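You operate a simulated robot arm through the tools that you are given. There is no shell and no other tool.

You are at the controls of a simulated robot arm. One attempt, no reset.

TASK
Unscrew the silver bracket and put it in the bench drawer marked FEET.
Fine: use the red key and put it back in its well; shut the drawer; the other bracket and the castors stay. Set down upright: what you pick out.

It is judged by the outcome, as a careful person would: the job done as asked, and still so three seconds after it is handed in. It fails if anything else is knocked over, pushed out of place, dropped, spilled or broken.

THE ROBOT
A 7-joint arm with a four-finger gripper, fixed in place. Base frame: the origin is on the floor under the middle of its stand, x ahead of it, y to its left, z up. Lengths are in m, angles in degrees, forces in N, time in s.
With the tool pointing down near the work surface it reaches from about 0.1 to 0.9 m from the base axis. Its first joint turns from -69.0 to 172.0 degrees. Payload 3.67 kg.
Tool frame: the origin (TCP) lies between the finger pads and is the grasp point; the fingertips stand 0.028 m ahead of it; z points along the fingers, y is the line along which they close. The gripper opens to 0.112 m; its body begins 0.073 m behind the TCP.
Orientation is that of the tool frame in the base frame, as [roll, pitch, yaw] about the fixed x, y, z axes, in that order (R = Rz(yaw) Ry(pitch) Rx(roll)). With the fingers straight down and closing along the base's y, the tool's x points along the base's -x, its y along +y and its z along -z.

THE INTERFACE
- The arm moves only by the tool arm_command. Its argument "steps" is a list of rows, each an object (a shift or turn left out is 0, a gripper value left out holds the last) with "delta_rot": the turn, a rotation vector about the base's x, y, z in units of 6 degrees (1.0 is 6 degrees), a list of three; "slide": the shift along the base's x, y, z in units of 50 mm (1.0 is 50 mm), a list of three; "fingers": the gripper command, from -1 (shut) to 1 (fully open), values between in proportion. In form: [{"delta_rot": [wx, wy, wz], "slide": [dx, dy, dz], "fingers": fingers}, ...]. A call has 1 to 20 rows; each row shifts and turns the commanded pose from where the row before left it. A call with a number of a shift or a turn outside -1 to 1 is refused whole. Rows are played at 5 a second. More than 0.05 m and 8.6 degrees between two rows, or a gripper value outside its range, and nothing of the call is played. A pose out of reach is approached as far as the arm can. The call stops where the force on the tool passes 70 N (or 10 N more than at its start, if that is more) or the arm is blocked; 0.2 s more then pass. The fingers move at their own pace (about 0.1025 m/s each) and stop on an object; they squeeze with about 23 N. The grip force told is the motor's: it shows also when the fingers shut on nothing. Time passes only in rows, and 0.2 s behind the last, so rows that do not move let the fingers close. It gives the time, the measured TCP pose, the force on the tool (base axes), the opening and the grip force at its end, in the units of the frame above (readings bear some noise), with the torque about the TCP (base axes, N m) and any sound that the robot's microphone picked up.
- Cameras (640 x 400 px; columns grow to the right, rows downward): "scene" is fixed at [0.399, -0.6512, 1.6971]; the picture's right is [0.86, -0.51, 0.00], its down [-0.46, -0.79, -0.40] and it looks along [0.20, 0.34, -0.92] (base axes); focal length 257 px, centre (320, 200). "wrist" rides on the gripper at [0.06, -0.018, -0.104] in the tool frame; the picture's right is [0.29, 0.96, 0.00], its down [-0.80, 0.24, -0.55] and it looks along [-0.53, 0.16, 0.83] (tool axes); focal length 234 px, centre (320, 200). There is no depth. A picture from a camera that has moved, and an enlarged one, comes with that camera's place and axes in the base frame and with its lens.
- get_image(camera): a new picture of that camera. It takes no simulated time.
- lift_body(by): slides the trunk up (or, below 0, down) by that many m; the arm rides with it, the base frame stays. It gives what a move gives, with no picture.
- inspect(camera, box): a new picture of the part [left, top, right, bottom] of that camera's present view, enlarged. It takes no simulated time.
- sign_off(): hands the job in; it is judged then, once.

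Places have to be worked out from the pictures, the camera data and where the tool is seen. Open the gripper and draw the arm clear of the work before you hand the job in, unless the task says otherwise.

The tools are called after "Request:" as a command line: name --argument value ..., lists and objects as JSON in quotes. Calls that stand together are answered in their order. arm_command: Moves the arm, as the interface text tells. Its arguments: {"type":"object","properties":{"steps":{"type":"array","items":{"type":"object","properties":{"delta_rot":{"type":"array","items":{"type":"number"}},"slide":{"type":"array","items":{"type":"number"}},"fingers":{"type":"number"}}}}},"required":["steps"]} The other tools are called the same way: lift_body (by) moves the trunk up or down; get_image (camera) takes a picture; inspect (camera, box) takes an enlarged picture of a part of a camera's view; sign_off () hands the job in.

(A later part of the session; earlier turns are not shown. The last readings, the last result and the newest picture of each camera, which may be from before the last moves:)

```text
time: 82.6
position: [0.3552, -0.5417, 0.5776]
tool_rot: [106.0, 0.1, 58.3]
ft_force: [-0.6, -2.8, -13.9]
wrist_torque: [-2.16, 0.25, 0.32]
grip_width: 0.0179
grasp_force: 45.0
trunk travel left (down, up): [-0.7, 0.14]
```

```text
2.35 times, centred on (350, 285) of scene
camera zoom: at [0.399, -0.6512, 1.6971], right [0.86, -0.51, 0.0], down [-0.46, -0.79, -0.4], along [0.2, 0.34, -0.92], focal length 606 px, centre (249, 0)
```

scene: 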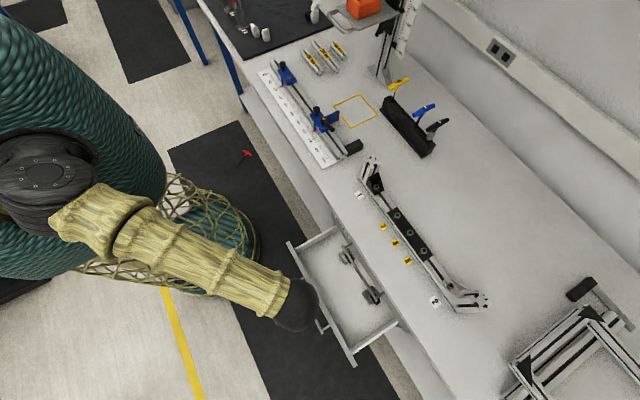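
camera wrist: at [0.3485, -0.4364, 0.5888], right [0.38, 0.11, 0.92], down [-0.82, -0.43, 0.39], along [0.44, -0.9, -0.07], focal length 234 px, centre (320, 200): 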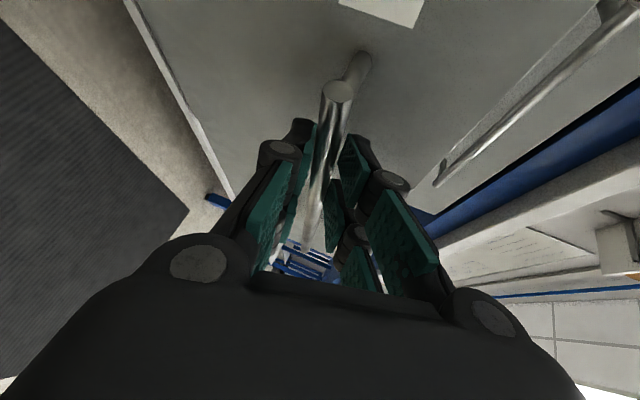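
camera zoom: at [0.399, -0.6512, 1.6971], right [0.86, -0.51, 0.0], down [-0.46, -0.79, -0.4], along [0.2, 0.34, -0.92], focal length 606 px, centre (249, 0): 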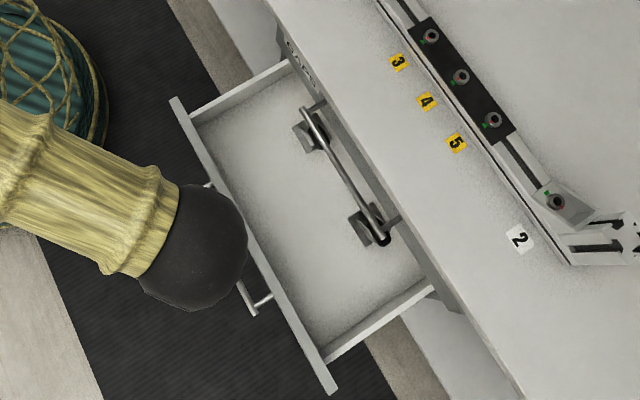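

The drawer is open 22 cm (interior roughly x 0.42–0.62, y −0.39…−0.84), with two feet lying at the back. I release the bar, back off along the tool axis, then rise.

Request:
arm_command --steps '[{"fingers": -0.1}, {"fingers": -0.1}, {"slide": [-0.4, 0.25, 0.13]}, {"slide": [-0.4, 0.25, 0.13]}, {"slide": [-0.1, 0.2, 0.13]}, {"slide": [0, 0, 0.8]}, {"slide": [0, 0, 0.8]}, {"slide": [0, 0, 0.8]}, {"slide": [0, 0, 0]}]'

Request:
get_image --camera "scene"

Request:
get_image --camera "wrist"

```text
time: 84.6
position: [0.3099, -0.5068, 0.7176]
tool_rot: [105.9, 0.1, 58.3]
ft_force: [0.4, -0.9, 0.0]
wrist_torque: [-0.03, 0.01, 0.0]
grip_width: 0.0504
grasp_force: 0.0
trunk travel left (down, up): [-0.7, 0.14]
```

```text
taken
```

scene: 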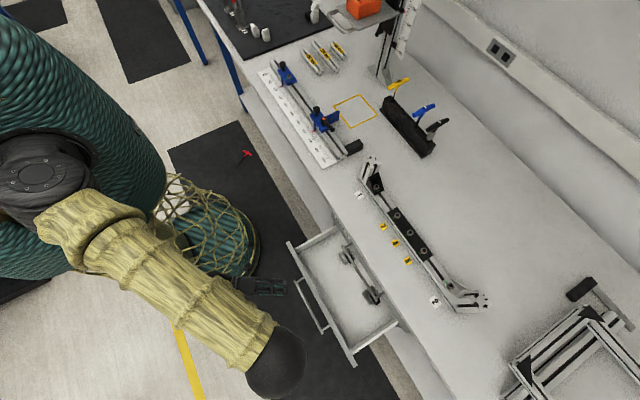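

```text
taken
camera wrist: at [0.2509, -0.4018, 0.7287], right [0.38, 0.11, 0.92], down [-0.82, -0.43, 0.38], along [0.44, -0.9, -0.07], focal length 234 px, centre (320, 200)
```

wrist: 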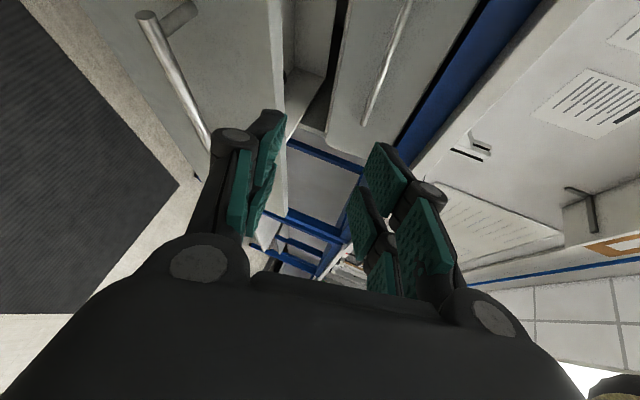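

Released; the drawer stays open. I rotate the tool back to pointing down while rising to z ≈ 1.1.

Request:
arm_command --steps '[{"slide": [0, 0, 0.6], "delta_rot": [0.5255, 0.851, 0]}, {"slide": [0, 0, 0.6], "delta_rot": [0.5255, 0.851, 0]}, {"slide": [0, 0, 0.6], "delta_rot": [0.5255, 0.851, 0]}, {"slide": [0, 0, 0.6], "delta_rot": [0.5255, 0.851, 0]}, {"slide": [0, 0, 0.6], "delta_rot": [0.5255, 0.851, 0]}, {"slide": [0, 0, 0.6], "delta_rot": [0.5255, 0.851, 0]}, {"slide": [0, 0, 0.6], "delta_rot": [0.5255, 0.851, 0]}, {"slide": [0, 0, 0.6], "delta_rot": [0.5255, 0.851, 0]}, {"slide": [0, 0, 0.6], "delta_rot": [0.5255, 0.851, 0]}, {"slide": [0, 0, 0.6], "delta_rot": [0.5255, 0.851, 0]}, {"slide": [0, 0, 0.6], "delta_rot": [0.5255, 0.851, 0]}, {"slide": [0, 0, 0.6], "delta_rot": [0.5255, 0.851, 0]}, {"slide": [0, 0, 0.6], "delta_rot": [0.18, 0.29, 0]}, {"slide": [0, 0, 0]}]'

Request:
get_image --camera "scene"

Request:
get_image --camera "wrist"

```text
time: 87.6
position: [0.3403, -0.5669, 1.0434]
tool_rot: [-179.9, -0.1, 58.6]
ft_force: [0.0, 0.0, 0.1]
wrist_torque: [0.05, 0.0, 0.02]
grip_width: 0.0504
grasp_force: 0.2
out of reach, approached as far as the arm can: row 4, 5, 6, 7, 8
trunk travel left (down, up): [-0.7, 0.14]
```

```text
taken
```

scene: 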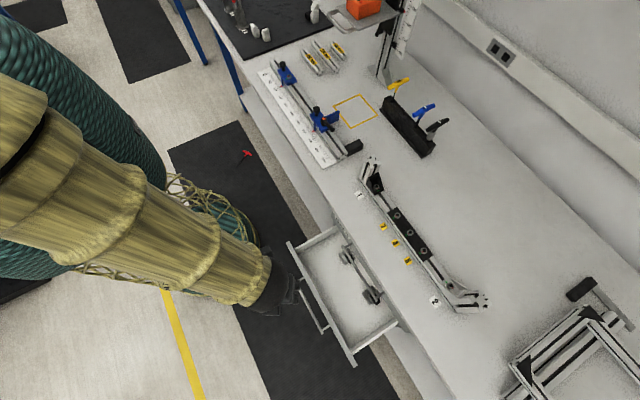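

```text
taken
camera wrist: at [0.356, -0.5075, 1.1472], right [0.97, -0.26, 0.0], down [-0.21, -0.81, 0.55], along [-0.14, -0.54, -0.83], focal length 234 px, centre (320, 200)
```

wrist: 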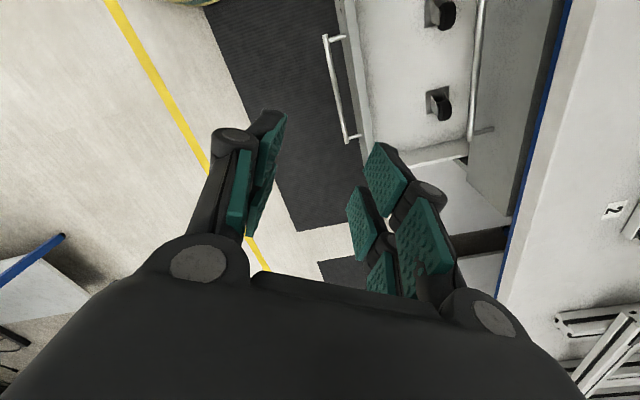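

The arm is now elbow-up, tool down in front of the open drawer. I rise and go over the bench to above the bracket, turning the yaw to 90°.

Request:
arm_command --steps '[{"slide": [0, 0.1, 0.8]}, {"slide": [0, 0.1, 0.8]}, {"slide": [0.8, -0.3, 0.3], "delta_rot": [0, 0, 1]}, {"slide": [0.8, -0.3, 0], "delta_rot": [0, 0, 1]}, {"slide": [0.8, -0.3, 0], "delta_rot": [0, 0, 1]}, {"slide": [0.8, -0.3, 0], "delta_rot": [0, 0, 1]}, {"slide": [0.8, -0.4, 0], "delta_rot": [0, 0, 1]}, {"slide": [0.8, -0.4, 0], "delta_rot": [0, 0, 0.25]}, {"slide": [0, 0, 0]}]'

Request:
get_image --camera "scene"

Request:
get_image --camera "wrist"

```text
time: 89.6
position: [0.5783, -0.6571, 1.1403]
tool_rot: [179.9, 0.1, 90.0]
ft_force: [-0.9, 0.8, -0.5]
wrist_torque: [-0.04, -0.02, 0.02]
grip_width: 0.0504
grasp_force: 0.1
trunk travel left (down, up): [-0.7, 0.14]
```

```text
taken
```

scene: 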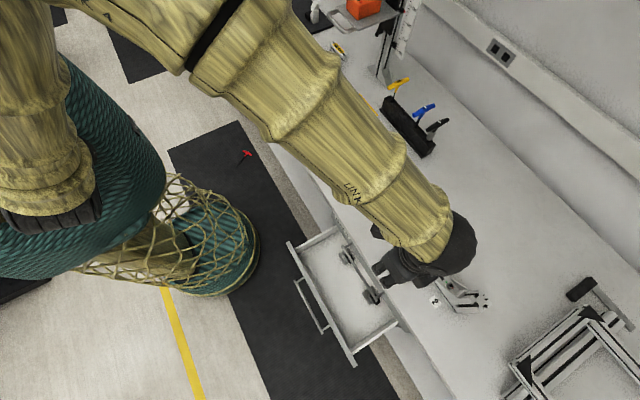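

```text
taken
camera wrist: at [0.5597, -0.5972, 1.2444], right [0.96, 0.29, 0.0], down [0.24, -0.8, 0.56], along [0.16, -0.53, -0.83], focal length 234 px, centre (320, 200)
```

wrist: 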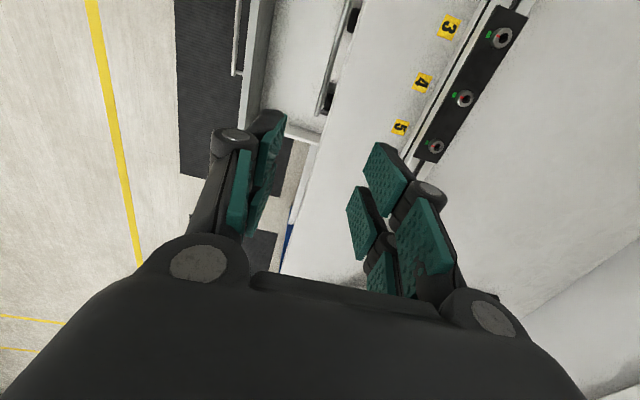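

Good posture. I continue to directly above the bracket and open the fingers to 70 mm.

Request:
arm_command --steps '[{"slide": [0.69, -0.48, 0], "fingers": 0.25}, {"slide": [0.69, -0.48, 0]}, {"slide": [0.69, -0.48, -0.1]}, {"slide": [0.69, -0.48, -0.2]}, {"slide": [0.69, -0.48, -0.3]}, {"slide": [0, 0, 0]}, {"slide": [0, 0, 0]}]'

Request:
get_image --camera "scene"

Request:
get_image --camera "wrist"

```text
time: 91.2
position: [0.7551, -0.7748, 1.1104]
tool_rot: [180.0, 0.1, 90.1]
ft_force: [0.3, 0.0, -0.1]
wrist_torque: [0.02, 0.05, 0.01]
grip_width: 0.0701
grasp_force: 0.1
trunk travel left (down, up): [-0.7, 0.14]
```

```text
taken
```

scene: 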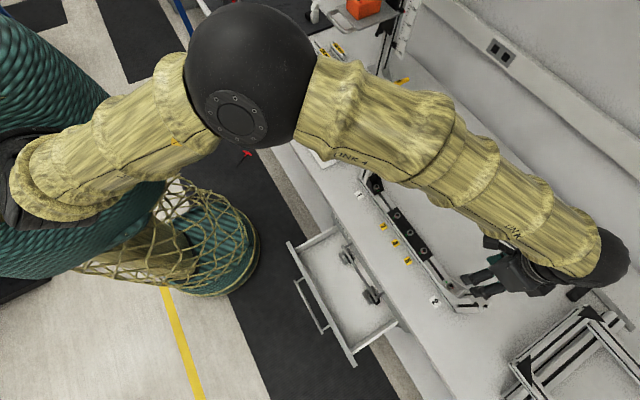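

```text
taken
camera wrist: at [0.7371, -0.7151, 1.2144], right [0.96, 0.29, 0.0], down [0.24, -0.8, 0.56], along [0.16, -0.53, -0.83], focal length 234 px, centre (320, 200)
```

wrist: 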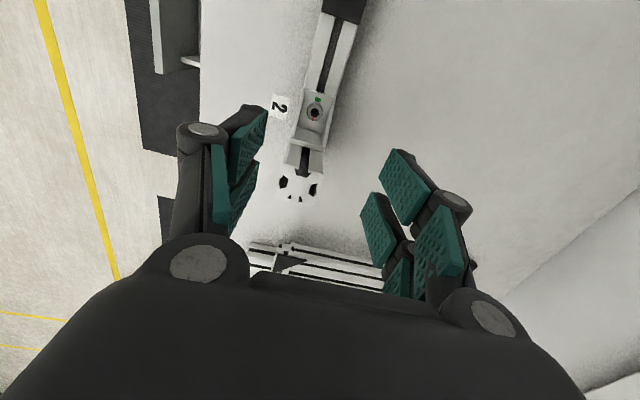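

Positioned above the bracket. I correct x by −4 mm and descend to the earlier grasp height.

Request:
arm_command --steps '[{"slide": [-0.09, -0.04, -0.6]}, {"slide": [0, 0, -0.6]}, {"slide": [0, 0, -0.6]}, {"slide": [0, 0, -0.5]}, {"slide": [0, 0, -0.4]}, {"slide": [0, 0, 0]}, {"slide": [0, 0, 0]}]'

Request:
get_image --camera "wrist"

```text
time: 92.8
position: [0.7479, -0.7792, 0.9725]
tool_rot: [180.0, 0.0, 89.9]
ft_force: [-0.5, 0.1, -0.3]
wrist_torque: [0.02, 0.01, 0.01]
grip_width: 0.0701
grasp_force: 0.1
trunk travel left (down, up): [-0.7, 0.14]
```

```text
taken
camera wrist: at [0.7306, -0.7189, 1.0775], right [0.96, 0.29, 0.0], down [0.24, -0.8, 0.55], along [0.16, -0.53, -0.83], focal length 234 px, centre (320, 200)
```

wrist: 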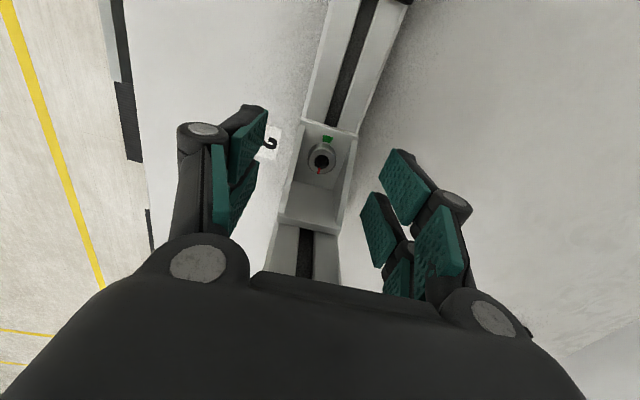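

The screw head lies exactly on the tool axis. I lower the last 14 mm and grip the bracket.

Request:
arm_command --steps '[{"slide": [0.02, 0.02, -0.15]}, {"slide": [0, 0, -0.15]}, {"slide": [0, 0, 0]}, {"slide": [0, 0, 0]}]'

Request:
arm_command --steps '[{"fingers": -1}, {"fingers": -1}, {"fingers": -1}]'

Request:
get_image --camera "wrist"

```text
time: 93.8
position: [0.7493, -0.7778, 0.9587]
tool_rot: [179.9, 0.1, 90.0]
ft_force: [-0.3, 0.5, 1.0]
wrist_torque: [-0.01, -0.02, 0.02]
grip_width: 0.0699
grasp_force: 0.0
trunk travel left (down, up): [-0.7, 0.14]
```

```text
time: 94.6
position: [0.7504, -0.7757, 0.9604]
tool_rot: [180.0, 0.1, 90.1]
ft_force: [6.2, -2.3, 1.1]
wrist_torque: [-0.15, -0.21, 0.11]
grip_width: 0.0396
grasp_force: 22.6
trunk travel left (down, up): [-0.7, 0.14]
```

```text
taken
camera wrist: at [0.7319, -0.7177, 1.0631], right [0.96, 0.29, 0.0], down [0.24, -0.8, 0.56], along [0.16, -0.53, -0.83], focal length 234 px, centre (320, 200)
```

wrist: 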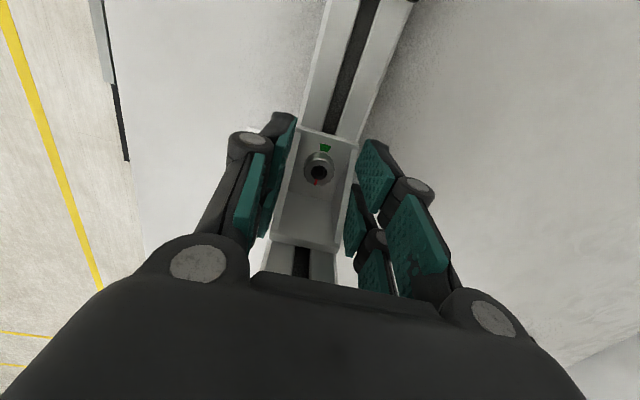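

Gripped at 39.6 mm. I lift straight up slowly, then check that the bracket (and screw) come along.

Request:
arm_command --steps '[{"slide": [0.02, 0, 0.1]}, {"slide": [0, 0.01, 0.2]}, {"slide": [0, 0.02, 0.3]}, {"slide": [0, 0.02, 0.4]}, {"slide": [0, 0, 0]}]'

Request:
get_image --camera "wrist"

Request:
get_image --camera "scene"

```text
time: 95.8
position: [0.7502, -0.7756, 1.0072]
tool_rot: [-179.9, 0.0, 90.1]
ft_force: [0.5, 0.0, -0.9]
wrist_torque: [0.04, 0.03, 0.03]
grip_width: 0.0396
grasp_force: 23.2
trunk travel left (down, up): [-0.7, 0.14]
```

```text
taken
camera wrist: at [0.7316, -0.7166, 1.1124], right [0.96, 0.29, 0.0], down [0.24, -0.8, 0.55], along [0.16, -0.53, -0.83], focal length 234 px, centre (320, 200)
```

wrist: 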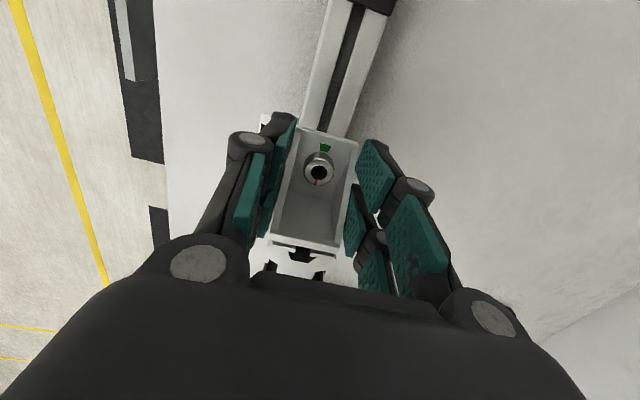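

```text
taken
```

scene: 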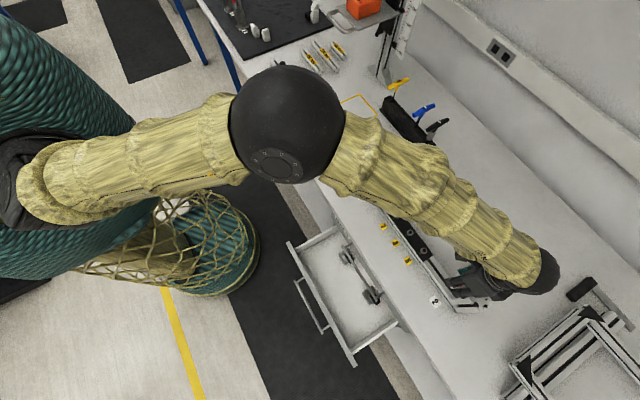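

The bracket and its screw came up together. I raise clear of the upright and carry it back over the bench edge toward the open drawer.

Request:
arm_command --steps '[{"slide": [0, 0.1, 0.7]}, {"slide": [0, 0.1, 0.8]}, {"slide": [0, 0.1, 0.8]}, {"slide": [-0.65, 0.45, 0.2]}, {"slide": [-0.65, 0.45, 0]}, {"slide": [-0.65, 0.45, 0]}, {"slide": [-0.65, 0.45, 0]}, {"slide": [-0.65, 0.45, 0]}, {"slide": [0, 0, 0]}]'

Request:
get_image --camera "scene"

Request:
get_image --camera "wrist"

```text
time: 97.8
position: [0.5871, -0.6484, 1.1337]
tool_rot: [-179.8, 0.1, 90.0]
ft_force: [0.2, -0.5, -1.3]
wrist_torque: [0.0, 0.0, -0.02]
grip_width: 0.0395
grasp_force: 23.0
trunk travel left (down, up): [-0.7, 0.14]
```

```text
taken
```

scene: 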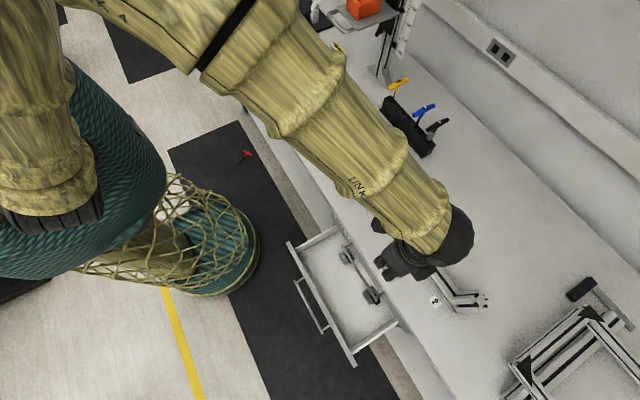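

```text
taken
camera wrist: at [0.5686, -0.5881, 1.2381], right [0.96, 0.29, 0.0], down [0.24, -0.8, 0.55], along [0.16, -0.53, -0.83], focal length 234 px, centre (320, 200)
```

wrist: 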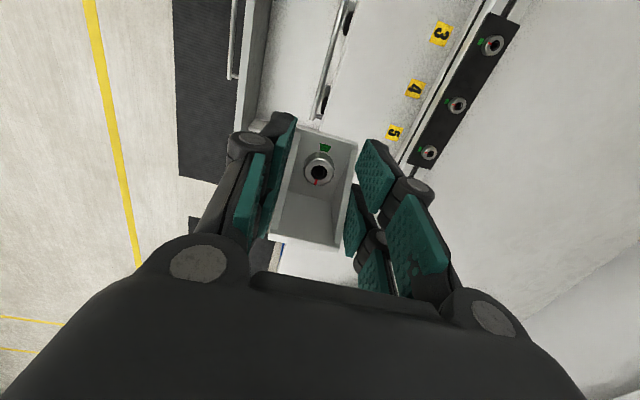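

Bracket held firmly. I move above the drawer and turn the tool toward yaw 180° so that its narrow side faces the upper drawer's handle.

Request:
arm_command --steps '[{"slide": [-0.51, 0.59, 0], "delta_rot": [0, 0, 1]}, {"slide": [-0.51, 0.59, 0], "delta_rot": [0, 0, 1]}, {"slide": [-0.51, 0.59, 0], "delta_rot": [0, 0, 1]}, {"slide": [-0.51, 0.59, 0], "delta_rot": [0, 0, 1]}, {"delta_rot": [0, 0, 1]}, {"delta_rot": [0, 0, 1]}, {"delta_rot": [0, 0, 1]}, {"delta_rot": [0, 0, 1]}, {"delta_rot": [0, 0, 1]}, {"delta_rot": [0, 0, 1]}, {"delta_rot": [0, 0, 1]}, {"delta_rot": [0, 0, 1]}, {"delta_rot": [0, 0, 1]}, {"delta_rot": [0, 0, 1]}, {"delta_rot": [0, 0, 1]}, {"slide": [0, 0, 0]}]'

Request:
get_image --camera "scene"

Request:
get_image --camera "wrist"

```text
time: 101.2
position: [0.4864, -0.5295, 1.1342]
tool_rot: [-180.0, 0.1, 180.0]
ft_force: [-0.3, 0.2, -0.4]
wrist_torque: [0.01, 0.0, 0.0]
grip_width: 0.0395
grasp_force: 22.5
trunk travel left (down, up): [-0.7, 0.14]
```

```text
taken
```

scene: 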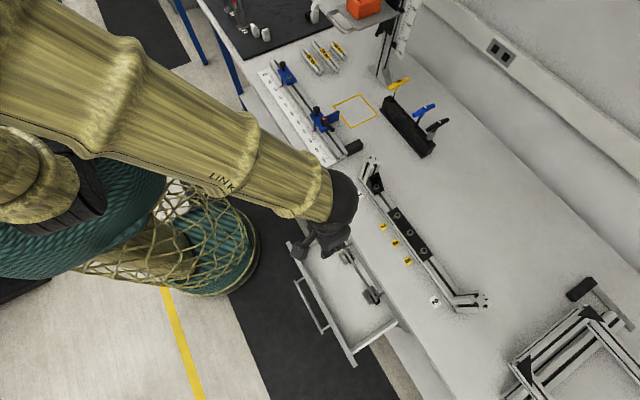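

```text
taken
camera wrist: at [0.4249, -0.548, 1.2387], right [-0.29, 0.96, 0.0], down [0.8, 0.24, 0.56], along [0.53, 0.16, -0.83], focal length 234 px, centre (320, 200)
```

wrist: 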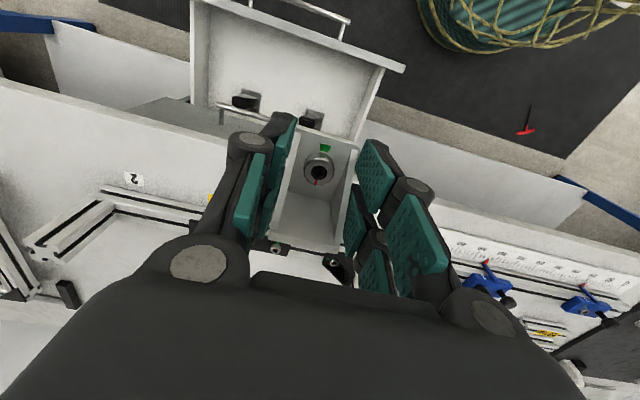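

Yaw 180 is reached. The drawer's interior and its two feet are visible; I zoom in to plan the set-down spot.

Request:
inspect --camera "wrist" --box '[170, 0, 410, 150]'

Request:
inspect --camera "scene" --box '[280, 200, 420, 370]'

```text
2.67 times, centred on (290, 75) of wrist
camera zoom: at [0.4249, -0.548, 1.2387], right [-0.29, 0.96, 0.0], down [0.8, 0.24, 0.56], along [0.53, 0.16, -0.83], focal length 624 px, centre (400, 533)
```

zoom: 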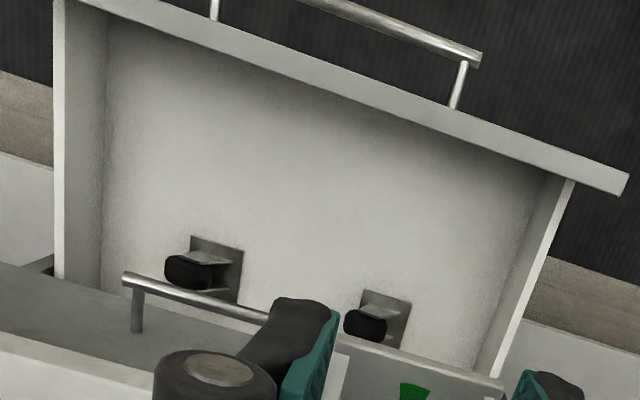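

```text
2.35 times, centred on (350, 285) of scene
camera zoom: at [0.399, -0.6512, 1.6971], right [0.86, -0.51, 0.0], down [-0.46, -0.79, -0.4], along [0.2, 0.34, -0.92], focal length 606 px, centre (249, 0)
```

zoom: 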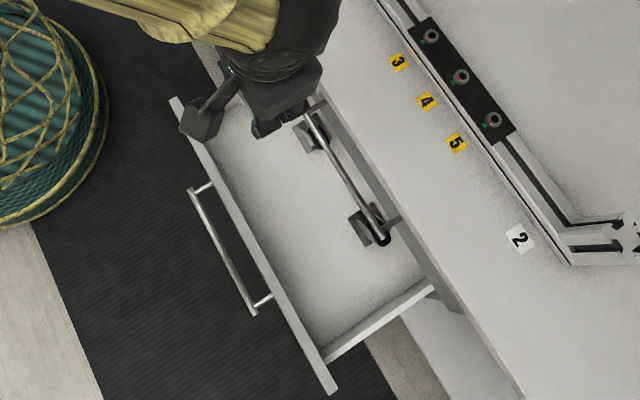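

The "feet" drawer holds two castors at x ≥ 0.575 (which must stay), leaving free floor at x 0.43–0.57. I descend above (0.48, −0.53) to z ≈ 0.66, well clear of walls and the CAPS handle.

Request:
arm_command --steps '[{"slide": [-0.1, 0, -0.8]}, {"slide": [0, 0, -0.8]}, {"slide": [0, 0, -0.8]}, {"slide": [0, 0, -0.8]}, {"slide": [0, 0, -0.8]}, {"slide": [0, 0, -0.8]}, {"slide": [0, 0, -0.8]}, {"slide": [0, 0, -0.8]}, {"slide": [0, 0, -0.8]}, {"slide": [0, 0, -0.8]}, {"slide": [0, 0, -0.8]}, {"slide": [0, 0, -0.6]}, {"slide": [0, 0, 0]}, {"slide": [0, 0, 0]}]'

Request:
get_image --camera "scene"

Request:
get_image --camera "wrist"

```text
time: 104.2
position: [0.4802, -0.5302, 0.6638]
tool_rot: [179.9, 0.0, 179.9]
ft_force: [0.2, -0.6, -1.3]
wrist_torque: [0.02, 0.06, 0.0]
grip_width: 0.0396
grasp_force: 23.1
trunk travel left (down, up): [-0.7, 0.14]
```

```text
taken
```

scene: 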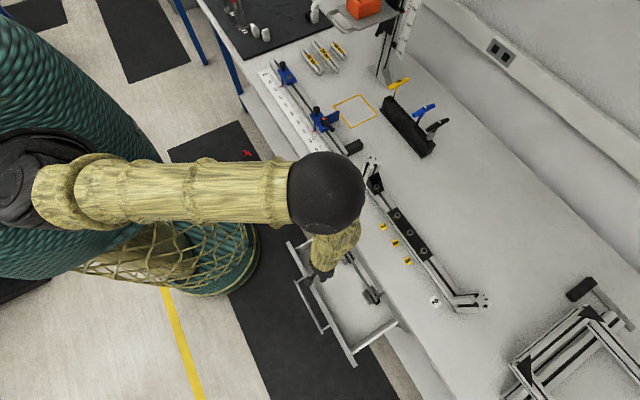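

```text
taken
camera wrist: at [0.4202, -0.5487, 0.7671], right [-0.29, 0.96, 0.0], down [0.8, 0.24, 0.56], along [0.53, 0.16, -0.83], focal length 234 px, centre (320, 200)
```

wrist: 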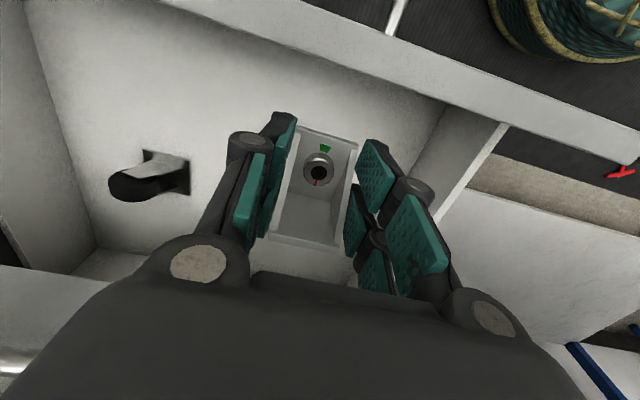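

Clear all round. I lower in small steps into the drawer, watching for contact with the floor.

Request:
arm_command --steps '[{"slide": [0, 0, -0.4]}, {"slide": [0, 0, -0.4]}, {"slide": [0, 0, -0.2]}, {"slide": [0, 0, 0]}]'

Request:
get_image --camera "wrist"

Request:
inspect --camera "scene" --box '[280, 220, 420, 370]'

```text
time: 105.2
position: [0.4804, -0.5298, 0.6147]
tool_rot: [-180.0, 0.1, -180.0]
ft_force: [0.4, 0.0, 0.4]
wrist_torque: [0.01, 0.01, -0.01]
grip_width: 0.0392
grasp_force: 23.2
trunk travel left (down, up): [-0.7, 0.14]
```

```text
taken
camera wrist: at [0.4199, -0.5485, 0.7184], right [-0.29, 0.96, 0.0], down [0.8, 0.24, 0.56], along [0.53, 0.16, -0.83], focal length 234 px, centre (320, 200)
```

wrist: 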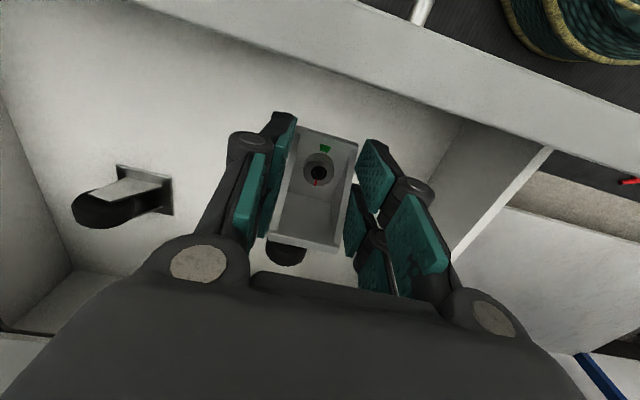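

```text
2.67 times, centred on (350, 295) of scene
camera zoom: at [0.399, -0.6512, 1.6971], right [0.86, -0.51, 0.0], down [-0.46, -0.79, -0.4], along [0.2, 0.34, -0.92], focal length 686 px, centre (240, -53)
```

zoom: 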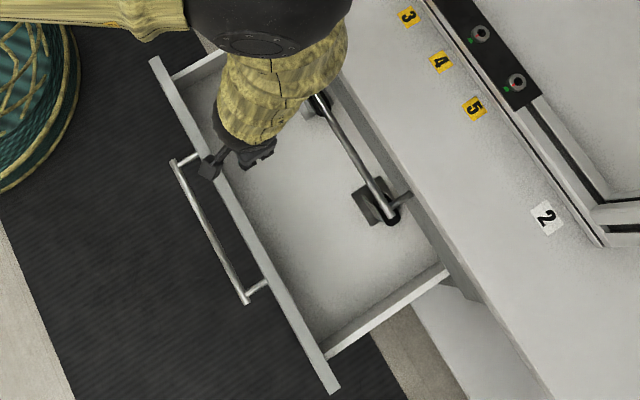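

Still clear; the castor is well behind the bracket. I lower further.

Request:
arm_command --steps '[{"slide": [0, 0, -0.3]}, {"slide": [0, 0, -0.3]}, {"slide": [0, 0, 0]}]'

Request:
arm_command --steps '[{"slide": [0, 0, -0.15]}, {"slide": [0, 0, -0.15]}, {"slide": [0, 0, 0]}]'

Request:
get_image --camera "wrist"

```text
time: 106.0
position: [0.4803, -0.5302, 0.5846]
tool_rot: [180.0, 0.1, 180.0]
ft_force: [0.1, 0.0, -0.3]
wrist_torque: [-0.01, 0.03, -0.01]
grip_width: 0.0396
grasp_force: 23.2
trunk travel left (down, up): [-0.7, 0.14]
```

```text
time: 106.8
position: [0.4797, -0.5299, 0.5705]
tool_rot: [180.0, 0.1, 180.0]
ft_force: [0.3, 0.1, -0.7]
wrist_torque: [-0.01, 0.01, -0.01]
grip_width: 0.0394
grasp_force: 22.9
trunk travel left (down, up): [-0.7, 0.14]
```

```text
taken
camera wrist: at [0.4197, -0.5477, 0.6742], right [-0.29, 0.96, 0.0], down [0.8, 0.24, 0.56], along [0.53, 0.16, -0.83], focal length 234 px, centre (320, 200)
```

wrist: 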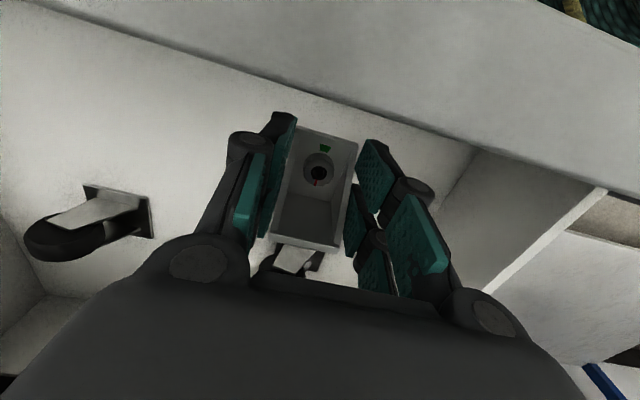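

The front panel's top (z ≈ 0.64) would meet the wrist camera if I go down here, as the drawer floor is near z ≈ 0.46. At this height the fingers can push the panel from inside, so I nudge the drawer further open by moving −x slowly, watching force.

Request:
arm_command --steps '[{"slide": [-0.2, 0, 0]}, {"slide": [-0.2, 0, 0]}, {"slide": [-0.2, 0, 0]}, {"slide": [0, 0, 0]}]'

Request:
inspect --camera "scene" --box '[280, 220, 420, 370]'

Request:
get_image --camera "wrist"

```text
time: 107.8
position: [0.4502, -0.5297, 0.569]
tool_rot: [-180.0, 0.1, 180.0]
ft_force: [1.8, 0.0, -0.3]
wrist_torque: [0.01, 0.07, 0.01]
grip_width: 0.0394
grasp_force: 23.3
trunk travel left (down, up): [-0.7, 0.14]
```

```text
2.67 times, centred on (350, 295) of scene
camera zoom: at [0.399, -0.6512, 1.6971], right [0.86, -0.51, 0.0], down [-0.46, -0.79, -0.4], along [0.2, 0.34, -0.92], focal length 686 px, centre (240, -53)
```

zoom: 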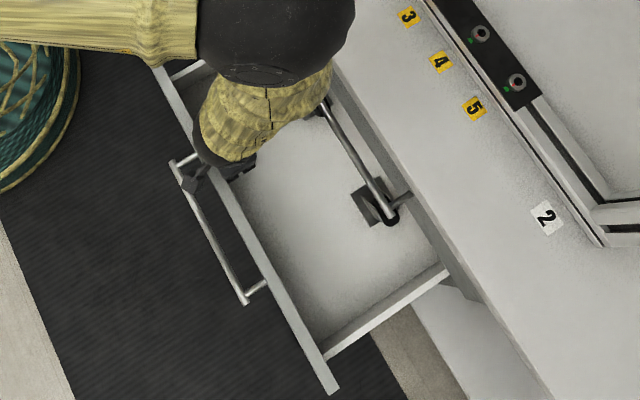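

```text
taken
camera wrist: at [0.3894, -0.5479, 0.6737], right [-0.29, 0.96, 0.0], down [0.8, 0.24, 0.56], along [0.53, 0.16, -0.83], focal length 234 px, centre (320, 200)
```

wrist: 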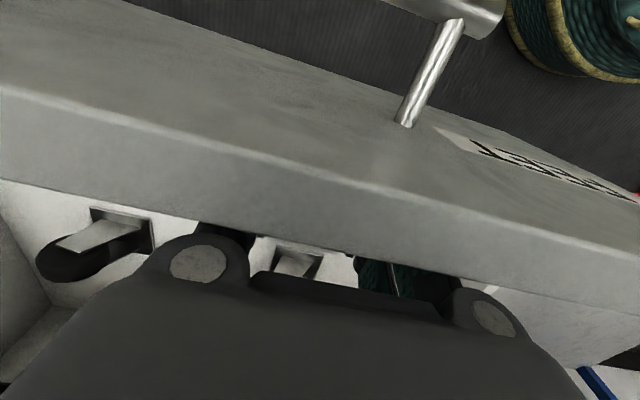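

The camera has passed over the panel and the fingers are about to touch its inner face. I continue pushing −x slowly.

Request:
arm_command --steps '[{"slide": [-0.2, 0, 0]}, {"slide": [-0.2, 0, 0]}, {"slide": [-0.2, 0, 0]}, {"slide": [0, 0, 0]}]'

Request:
inspect --camera "scene" --box '[280, 220, 420, 370]'

Request:
get_image --camera "wrist"

```text
time: 108.8
position: [0.4191, -0.5294, 0.5689]
tool_rot: [-179.9, 0.2, -180.0]
ft_force: [0.1, 0.9, -0.3]
wrist_torque: [-0.03, 0.0, 0.0]
grip_width: 0.0396
grasp_force: 22.8
trunk travel left (down, up): [-0.7, 0.14]
```

```text
2.67 times, centred on (350, 295) of scene
camera zoom: at [0.399, -0.6512, 1.6971], right [0.86, -0.51, 0.0], down [-0.46, -0.79, -0.4], along [0.2, 0.34, -0.92], focal length 686 px, centre (240, -53)
```

zoom: 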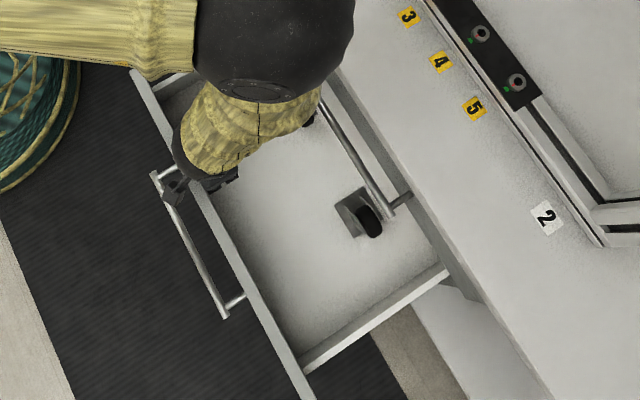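

```text
taken
camera wrist: at [0.3592, -0.5478, 0.6738], right [-0.29, 0.96, 0.0], down [0.8, 0.24, 0.56], along [0.53, 0.16, -0.83], focal length 234 px, centre (320, 200)
```

wrist: 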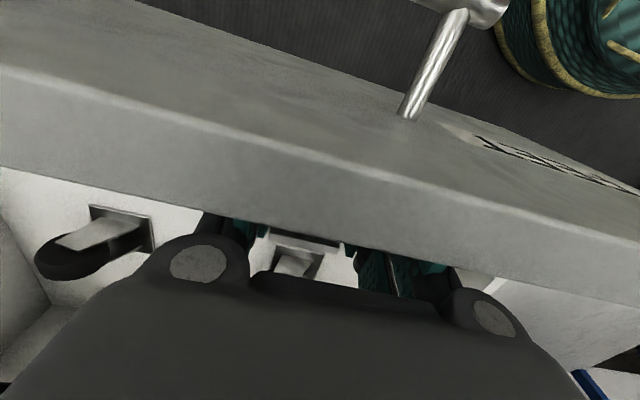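

The drawer slides freely with almost no force. I push it another 4 cm.

Request:
arm_command --steps '[{"slide": [-0.2, 0, 0]}, {"slide": [-0.2, 0, 0]}, {"slide": [-0.2, 0, 0]}, {"slide": [-0.2, 0, 0]}, {"slide": [0, 0, 0]}]'

Request:
inspect --camera "scene" --box '[280, 220, 420, 370]'

Request:
get_image --camera "scene"

```text
time: 110.0
position: [0.3801, -0.5288, 0.5694]
tool_rot: [179.9, 0.1, 180.0]
ft_force: [-0.4, 0.3, -0.9]
wrist_torque: [0.02, 0.02, -0.03]
grip_width: 0.0396
grasp_force: 23.0
trunk travel left (down, up): [-0.7, 0.14]
```

```text
2.67 times, centred on (350, 295) of scene
camera zoom: at [0.399, -0.6512, 1.6971], right [0.86, -0.51, 0.0], down [-0.46, -0.79, -0.4], along [0.2, 0.34, -0.92], focal length 686 px, centre (240, -53)
```

zoom: 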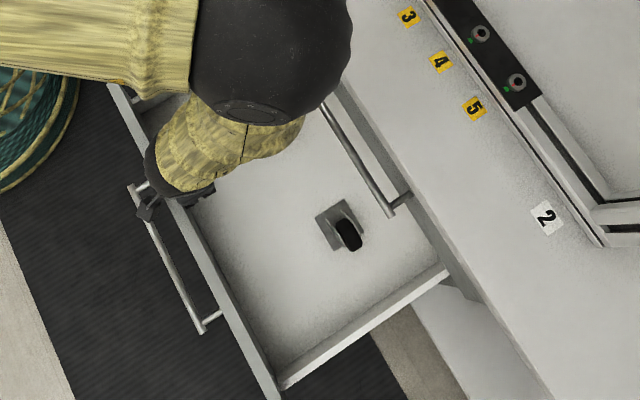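

```text
taken
```

scene: 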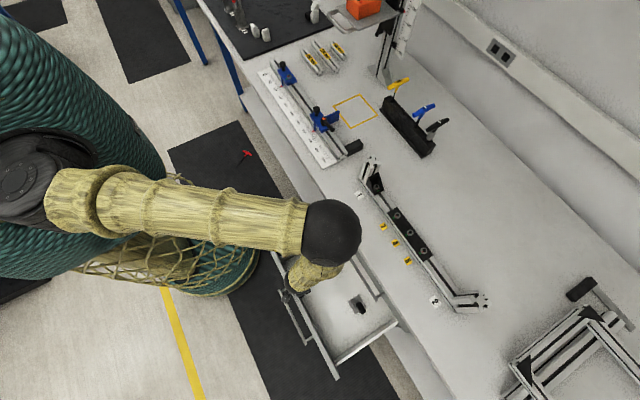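

Enough room now (the castors ride along in the drawer, front edges at x ≈ 0.51). I move back to about (0.455, −0.60), between panel and castors, and look.

Request:
arm_command --steps '[{"slide": [0.5, 0, 0]}, {"slide": [0.5, -0.4, 0]}, {"slide": [0.5, -0.5, 0]}, {"slide": [0, -0.5, 0]}, {"slide": [0, 0, 0]}, {"slide": [0, 0, 0]}]'

Request:
get_image --camera "wrist"

Request:
inspect --camera "scene" --box '[260, 210, 420, 390]'

```text
time: 111.4
position: [0.4558, -0.6003, 0.5696]
tool_rot: [180.0, 0.1, -179.9]
ft_force: [0.2, 0.7, -1.0]
wrist_torque: [0.03, -0.02, 0.02]
grip_width: 0.0394
grasp_force: 22.9
trunk travel left (down, up): [-0.7, 0.14]
```

```text
taken
camera wrist: at [0.395, -0.6188, 0.673], right [-0.29, 0.96, 0.0], down [0.8, 0.24, 0.56], along [0.53, 0.16, -0.83], focal length 234 px, centre (320, 200)
```

wrist: 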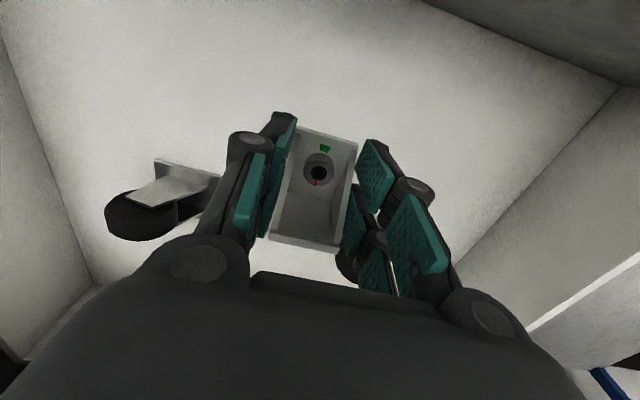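

```text
2.22 times, centred on (340, 300) of scene
camera zoom: at [0.399, -0.6512, 1.6971], right [0.86, -0.51, 0.0], down [-0.46, -0.79, -0.4], along [0.2, 0.34, -0.92], focal length 572 px, centre (276, -22)
```

zoom: 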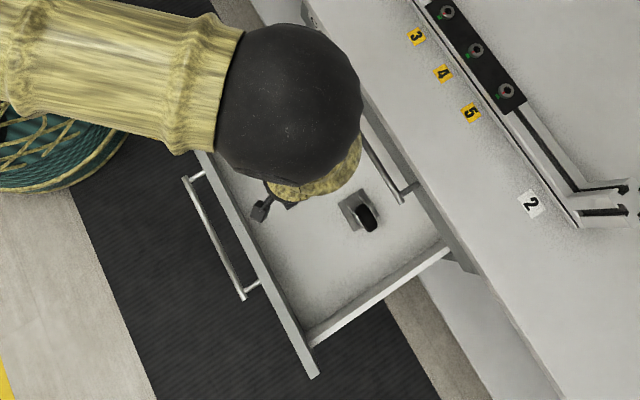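

The camera is clear of the panel (inner face x ≈ 0.354) and the floor estimates to z ≈ 0.47. I lower in small steps toward contact.

Request:
arm_command --steps '[{"slide": [0, 0, -0.2]}, {"slide": [0, 0, -0.2]}, {"slide": [0, 0, -0.1]}, {"slide": [0, 0, 0]}]'

Request:
arm_command --steps '[{"slide": [0, 0, -0.08]}, {"slide": [0, 0, -0.08]}, {"slide": [0, 0, -0.08]}, {"slide": [0, 0, 0]}]'

Request:
get_image --camera "wrist"

```text
time: 112.4
position: [0.4551, -0.5998, 0.5431]
tool_rot: [180.0, 0.1, -180.0]
ft_force: [-0.2, -0.1, -0.5]
wrist_torque: [0.01, 0.01, 0.0]
grip_width: 0.0396
grasp_force: 22.8
trunk travel left (down, up): [-0.7, 0.14]
```

```text
time: 113.4
position: [0.4545, -0.5994, 0.532]
tool_rot: [179.9, 0.2, 180.0]
ft_force: [-0.2, 0.0, -0.3]
wrist_torque: [0.01, 0.03, -0.01]
grip_width: 0.0397
grasp_force: 22.6
trunk travel left (down, up): [-0.7, 0.14]
```

```text
taken
camera wrist: at [0.3948, -0.618, 0.6359], right [-0.29, 0.96, 0.0], down [0.8, 0.24, 0.56], along [0.53, 0.16, -0.83], focal length 234 px, centre (320, 200)
```

wrist: 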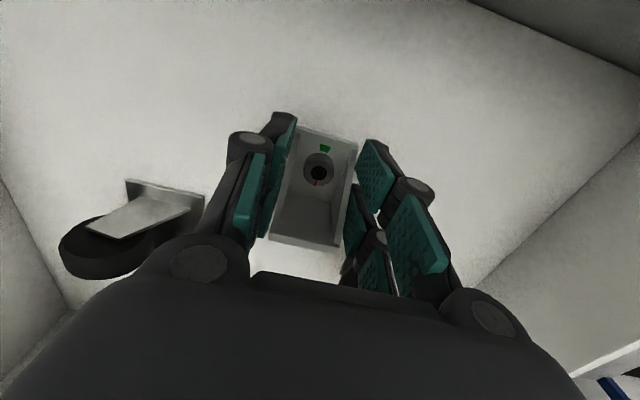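

No contact yet. Continuing down gently.

Request:
arm_command --steps '[{"slide": [0, 0, -0.08]}, {"slide": [0, 0, -0.08]}, {"slide": [0, 0, 0]}]'

Request:
arm_command --steps '[{"slide": [0, 0, -0.08]}, {"slide": [0, 0, -0.08]}, {"slide": [0, 0, 0]}]'

Request:
arm_command --steps '[{"slide": [0, 0, -0.06]}, {"slide": [0, 0, -0.06]}, {"slide": [0, 0, 0]}]'

Request:
get_image --camera "wrist"

```text
time: 114.2
position: [0.4556, -0.5995, 0.5249]
tool_rot: [180.0, 0.1, 180.0]
ft_force: [0.4, 0.5, -0.8]
wrist_torque: [-0.01, 0.06, -0.05]
grip_width: 0.0397
grasp_force: 22.9
trunk travel left (down, up): [-0.7, 0.14]
```

```text
time: 115.0
position: [0.4562, -0.6001, 0.5163]
tool_rot: [180.0, 0.1, 179.9]
ft_force: [-0.8, -0.3, -0.2]
wrist_torque: [0.0, 0.0, -0.01]
grip_width: 0.0398
grasp_force: 22.5
trunk travel left (down, up): [-0.7, 0.14]
```

```text
time: 115.8
position: [0.4547, -0.6009, 0.5102]
tool_rot: [180.0, 0.1, -179.9]
ft_force: [-0.5, 0.0, -0.5]
wrist_torque: [-0.02, -0.01, -0.02]
grip_width: 0.0394
grasp_force: 22.7
trunk travel left (down, up): [-0.7, 0.14]
```

```text
taken
camera wrist: at [0.3947, -0.6185, 0.6142], right [-0.29, 0.96, 0.0], down [0.8, 0.24, 0.56], along [0.53, 0.16, -0.83], focal length 234 px, centre (320, 200)
```

wrist: 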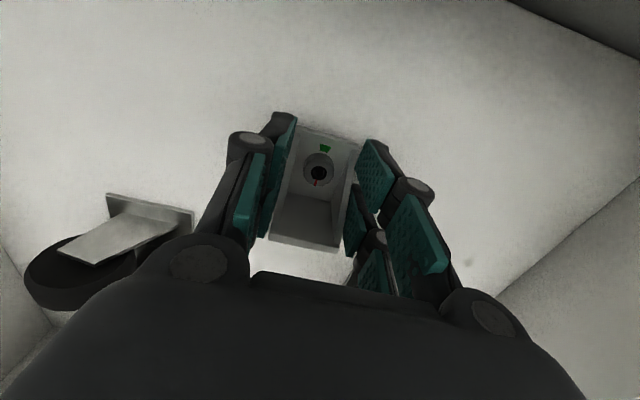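

Still free. I keep going in 3–4 mm steps.

Request:
arm_command --steps '[{"slide": [0, 0, -0.06]}, {"slide": [0, 0, -0.06]}, {"slide": [0, 0, 0]}]'

Request:
arm_command --steps '[{"slide": [0, 0, -0.06]}, {"slide": [0, 0, -0.06]}, {"slide": [0, 0, 0]}]'

Request:
get_image --camera "wrist"

```text
time: 116.6
position: [0.4553, -0.5984, 0.5059]
tool_rot: [-180.0, 0.2, -180.0]
ft_force: [1.0, -2.2, 15.9]
wrist_torque: [-0.06, -0.07, -0.01]
grip_width: 0.0395
grasp_force: 23.8
trunk travel left (down, up): [-0.7, 0.14]
```

```text
time: 117.4
position: [0.4548, -0.5988, 0.4996]
tool_rot: [-179.9, 0.1, -180.0]
ft_force: [0.2, -0.4, 18.2]
wrist_torque: [-0.03, -0.12, 0.02]
grip_width: 0.0398
grasp_force: 23.2
trunk travel left (down, up): [-0.7, 0.14]
```

```text
taken
camera wrist: at [0.3944, -0.6178, 0.6028], right [-0.29, 0.96, 0.0], down [0.8, 0.24, 0.56], along [0.53, 0.16, -0.83], focal length 234 px, centre (320, 200)
```

wrist: 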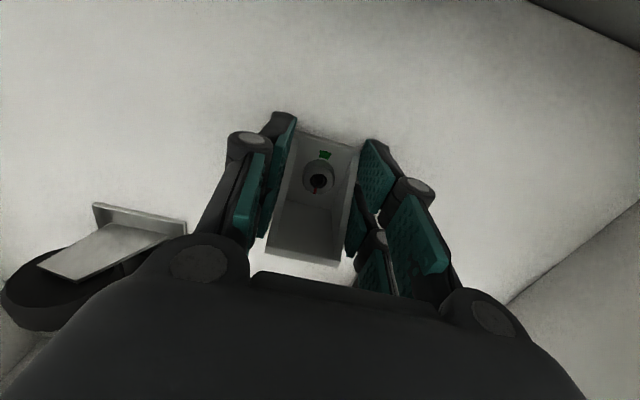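

Contact with the drawer floor (about 16–18 N). I ease up 3 mm to unload, then open the fingers gradually to release.

Request:
arm_command --steps '[{"slide": [0, 0, 0.03]}, {"slide": [0, 0, 0.02]}, {"slide": [0, 0, 0]}]'

Request:
arm_command --steps '[{"fingers": -0.25}, {"fingers": -0.2}, {"fingers": -0.1}, {"fingers": 0.05}, {"fingers": 0.15}, {"fingers": 0.15}]'

Request:
get_image --camera "wrist"

```text
time: 118.2
position: [0.4555, -0.6003, 0.5007]
tool_rot: [180.0, 0.1, -180.0]
ft_force: [-0.3, -0.8, -1.7]
wrist_torque: [0.0, 0.01, -0.02]
grip_width: 0.0397
grasp_force: 22.7
trunk travel left (down, up): [-0.7, 0.14]
```

```text
time: 119.6
position: [0.4551, -0.5988, 0.5017]
tool_rot: [-179.9, 0.1, -179.9]
ft_force: [-0.5, 0.5, -0.1]
wrist_torque: [0.02, 0.02, 0.0]
grip_width: 0.0643
grasp_force: 0.0
trunk travel left (down, up): [-0.7, 0.14]
```

```text
taken
camera wrist: at [0.3947, -0.618, 0.6048], right [-0.29, 0.96, 0.0], down [0.8, 0.24, 0.56], along [0.53, 0.16, -0.83], focal length 234 px, centre (320, 200)
```

wrist: 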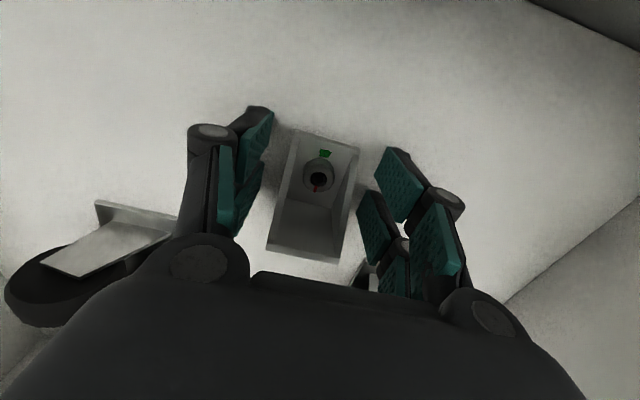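

Released; the bracket sits upright on its base. I raise the gripper straight up out of the drawer.

Request:
arm_command --steps '[{"slide": [0, 0, 0.3]}, {"slide": [0, 0, 0.5]}, {"slide": [0, 0, 0.6]}, {"slide": [0, 0, 0.6]}, {"slide": [0, 0, 0.6]}, {"slide": [0, 0, 0]}]'

Request:
get_image --camera "wrist"

Request:
inspect --camera "scene" --box '[260, 210, 420, 390]'

```text
time: 121.0
position: [0.4545, -0.5998, 0.6306]
tool_rot: [180.0, 0.1, -180.0]
ft_force: [-0.5, -0.4, 0.0]
wrist_torque: [0.0, -0.01, -0.04]
grip_width: 0.0645
grasp_force: 0.1
trunk travel left (down, up): [-0.7, 0.14]
```

```text
taken
camera wrist: at [0.3946, -0.6191, 0.7343], right [-0.29, 0.96, 0.0], down [0.8, 0.24, 0.56], along [0.53, 0.16, -0.83], focal length 234 px, centre (320, 200)
```

wrist: 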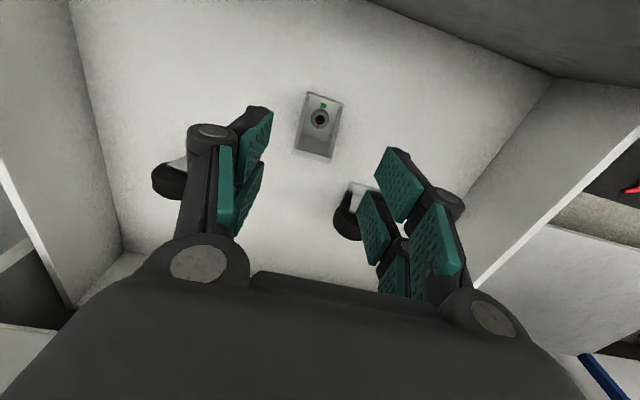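

```text
2.22 times, centred on (340, 300) of scene
camera zoom: at [0.399, -0.6512, 1.6971], right [0.86, -0.51, 0.0], down [-0.46, -0.79, -0.4], along [0.2, 0.34, -0.92], focal length 572 px, centre (276, -22)
```

zoom: 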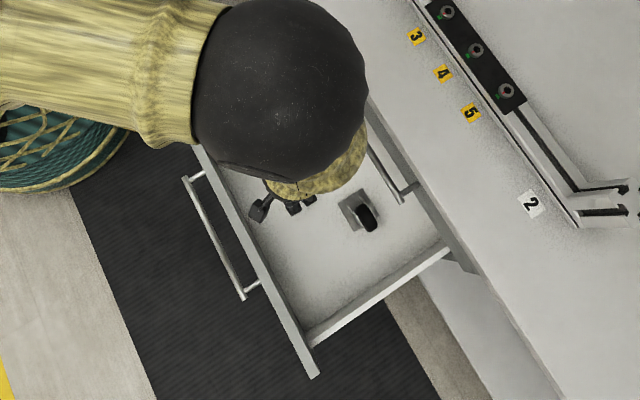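

The bracket stands upright in the drawer, both castors untouched. Next I shut the drawer: I rise, close the fingers, and go round in front of the panel near its +y end (y ≈ −0.42).

Request:
arm_command --steps '[{"slide": [0, 0, 0.8]}, {"slide": [0, 0, 0.8]}, {"slide": [0, 0, 0.8]}, {"slide": [0, 0, 0.8]}, {"slide": [-0.4, 0.4, 0], "fingers": -1}, {"slide": [-0.6, 0.6, 0]}, {"slide": [-0.6, 0.6, 0]}, {"slide": [-0.6, 0.6, 0]}, {"slide": [-0.6, 0.6, 0]}, {"slide": [-0.6, 0.6, 0]}, {"slide": [-0.6, 0.2, 0]}, {"slide": [0, 0, 0]}]'

Request:
get_image --camera "scene"

Request:
get_image --camera "wrist"

```text
time: 123.6
position: [0.2651, -0.4296, 0.7774]
tool_rot: [-180.0, 0.0, -180.0]
ft_force: [-0.9, -0.5, 0.0]
wrist_torque: [-0.04, -0.03, 0.01]
grip_width: 0.0003
grasp_force: 23.2
out of reach, approached as far as the arm can: row 11
trunk travel left (down, up): [-0.7, 0.14]
```

```text
taken
```

scene: 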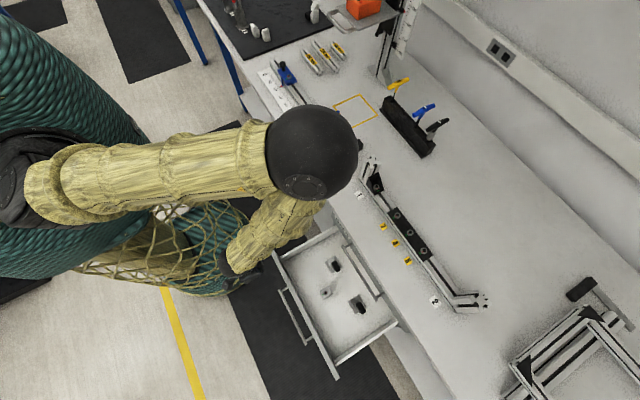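

```text
taken
camera wrist: at [0.2057, -0.4482, 0.8818], right [-0.29, 0.96, 0.0], down [0.8, 0.24, 0.55], along [0.53, 0.16, -0.83], focal length 234 px, centre (320, 200)
```

wrist: 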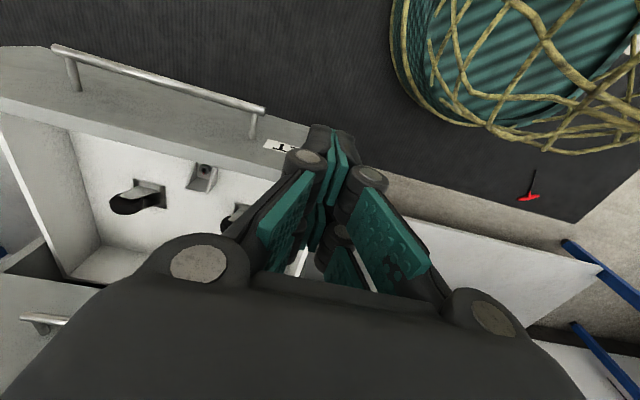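

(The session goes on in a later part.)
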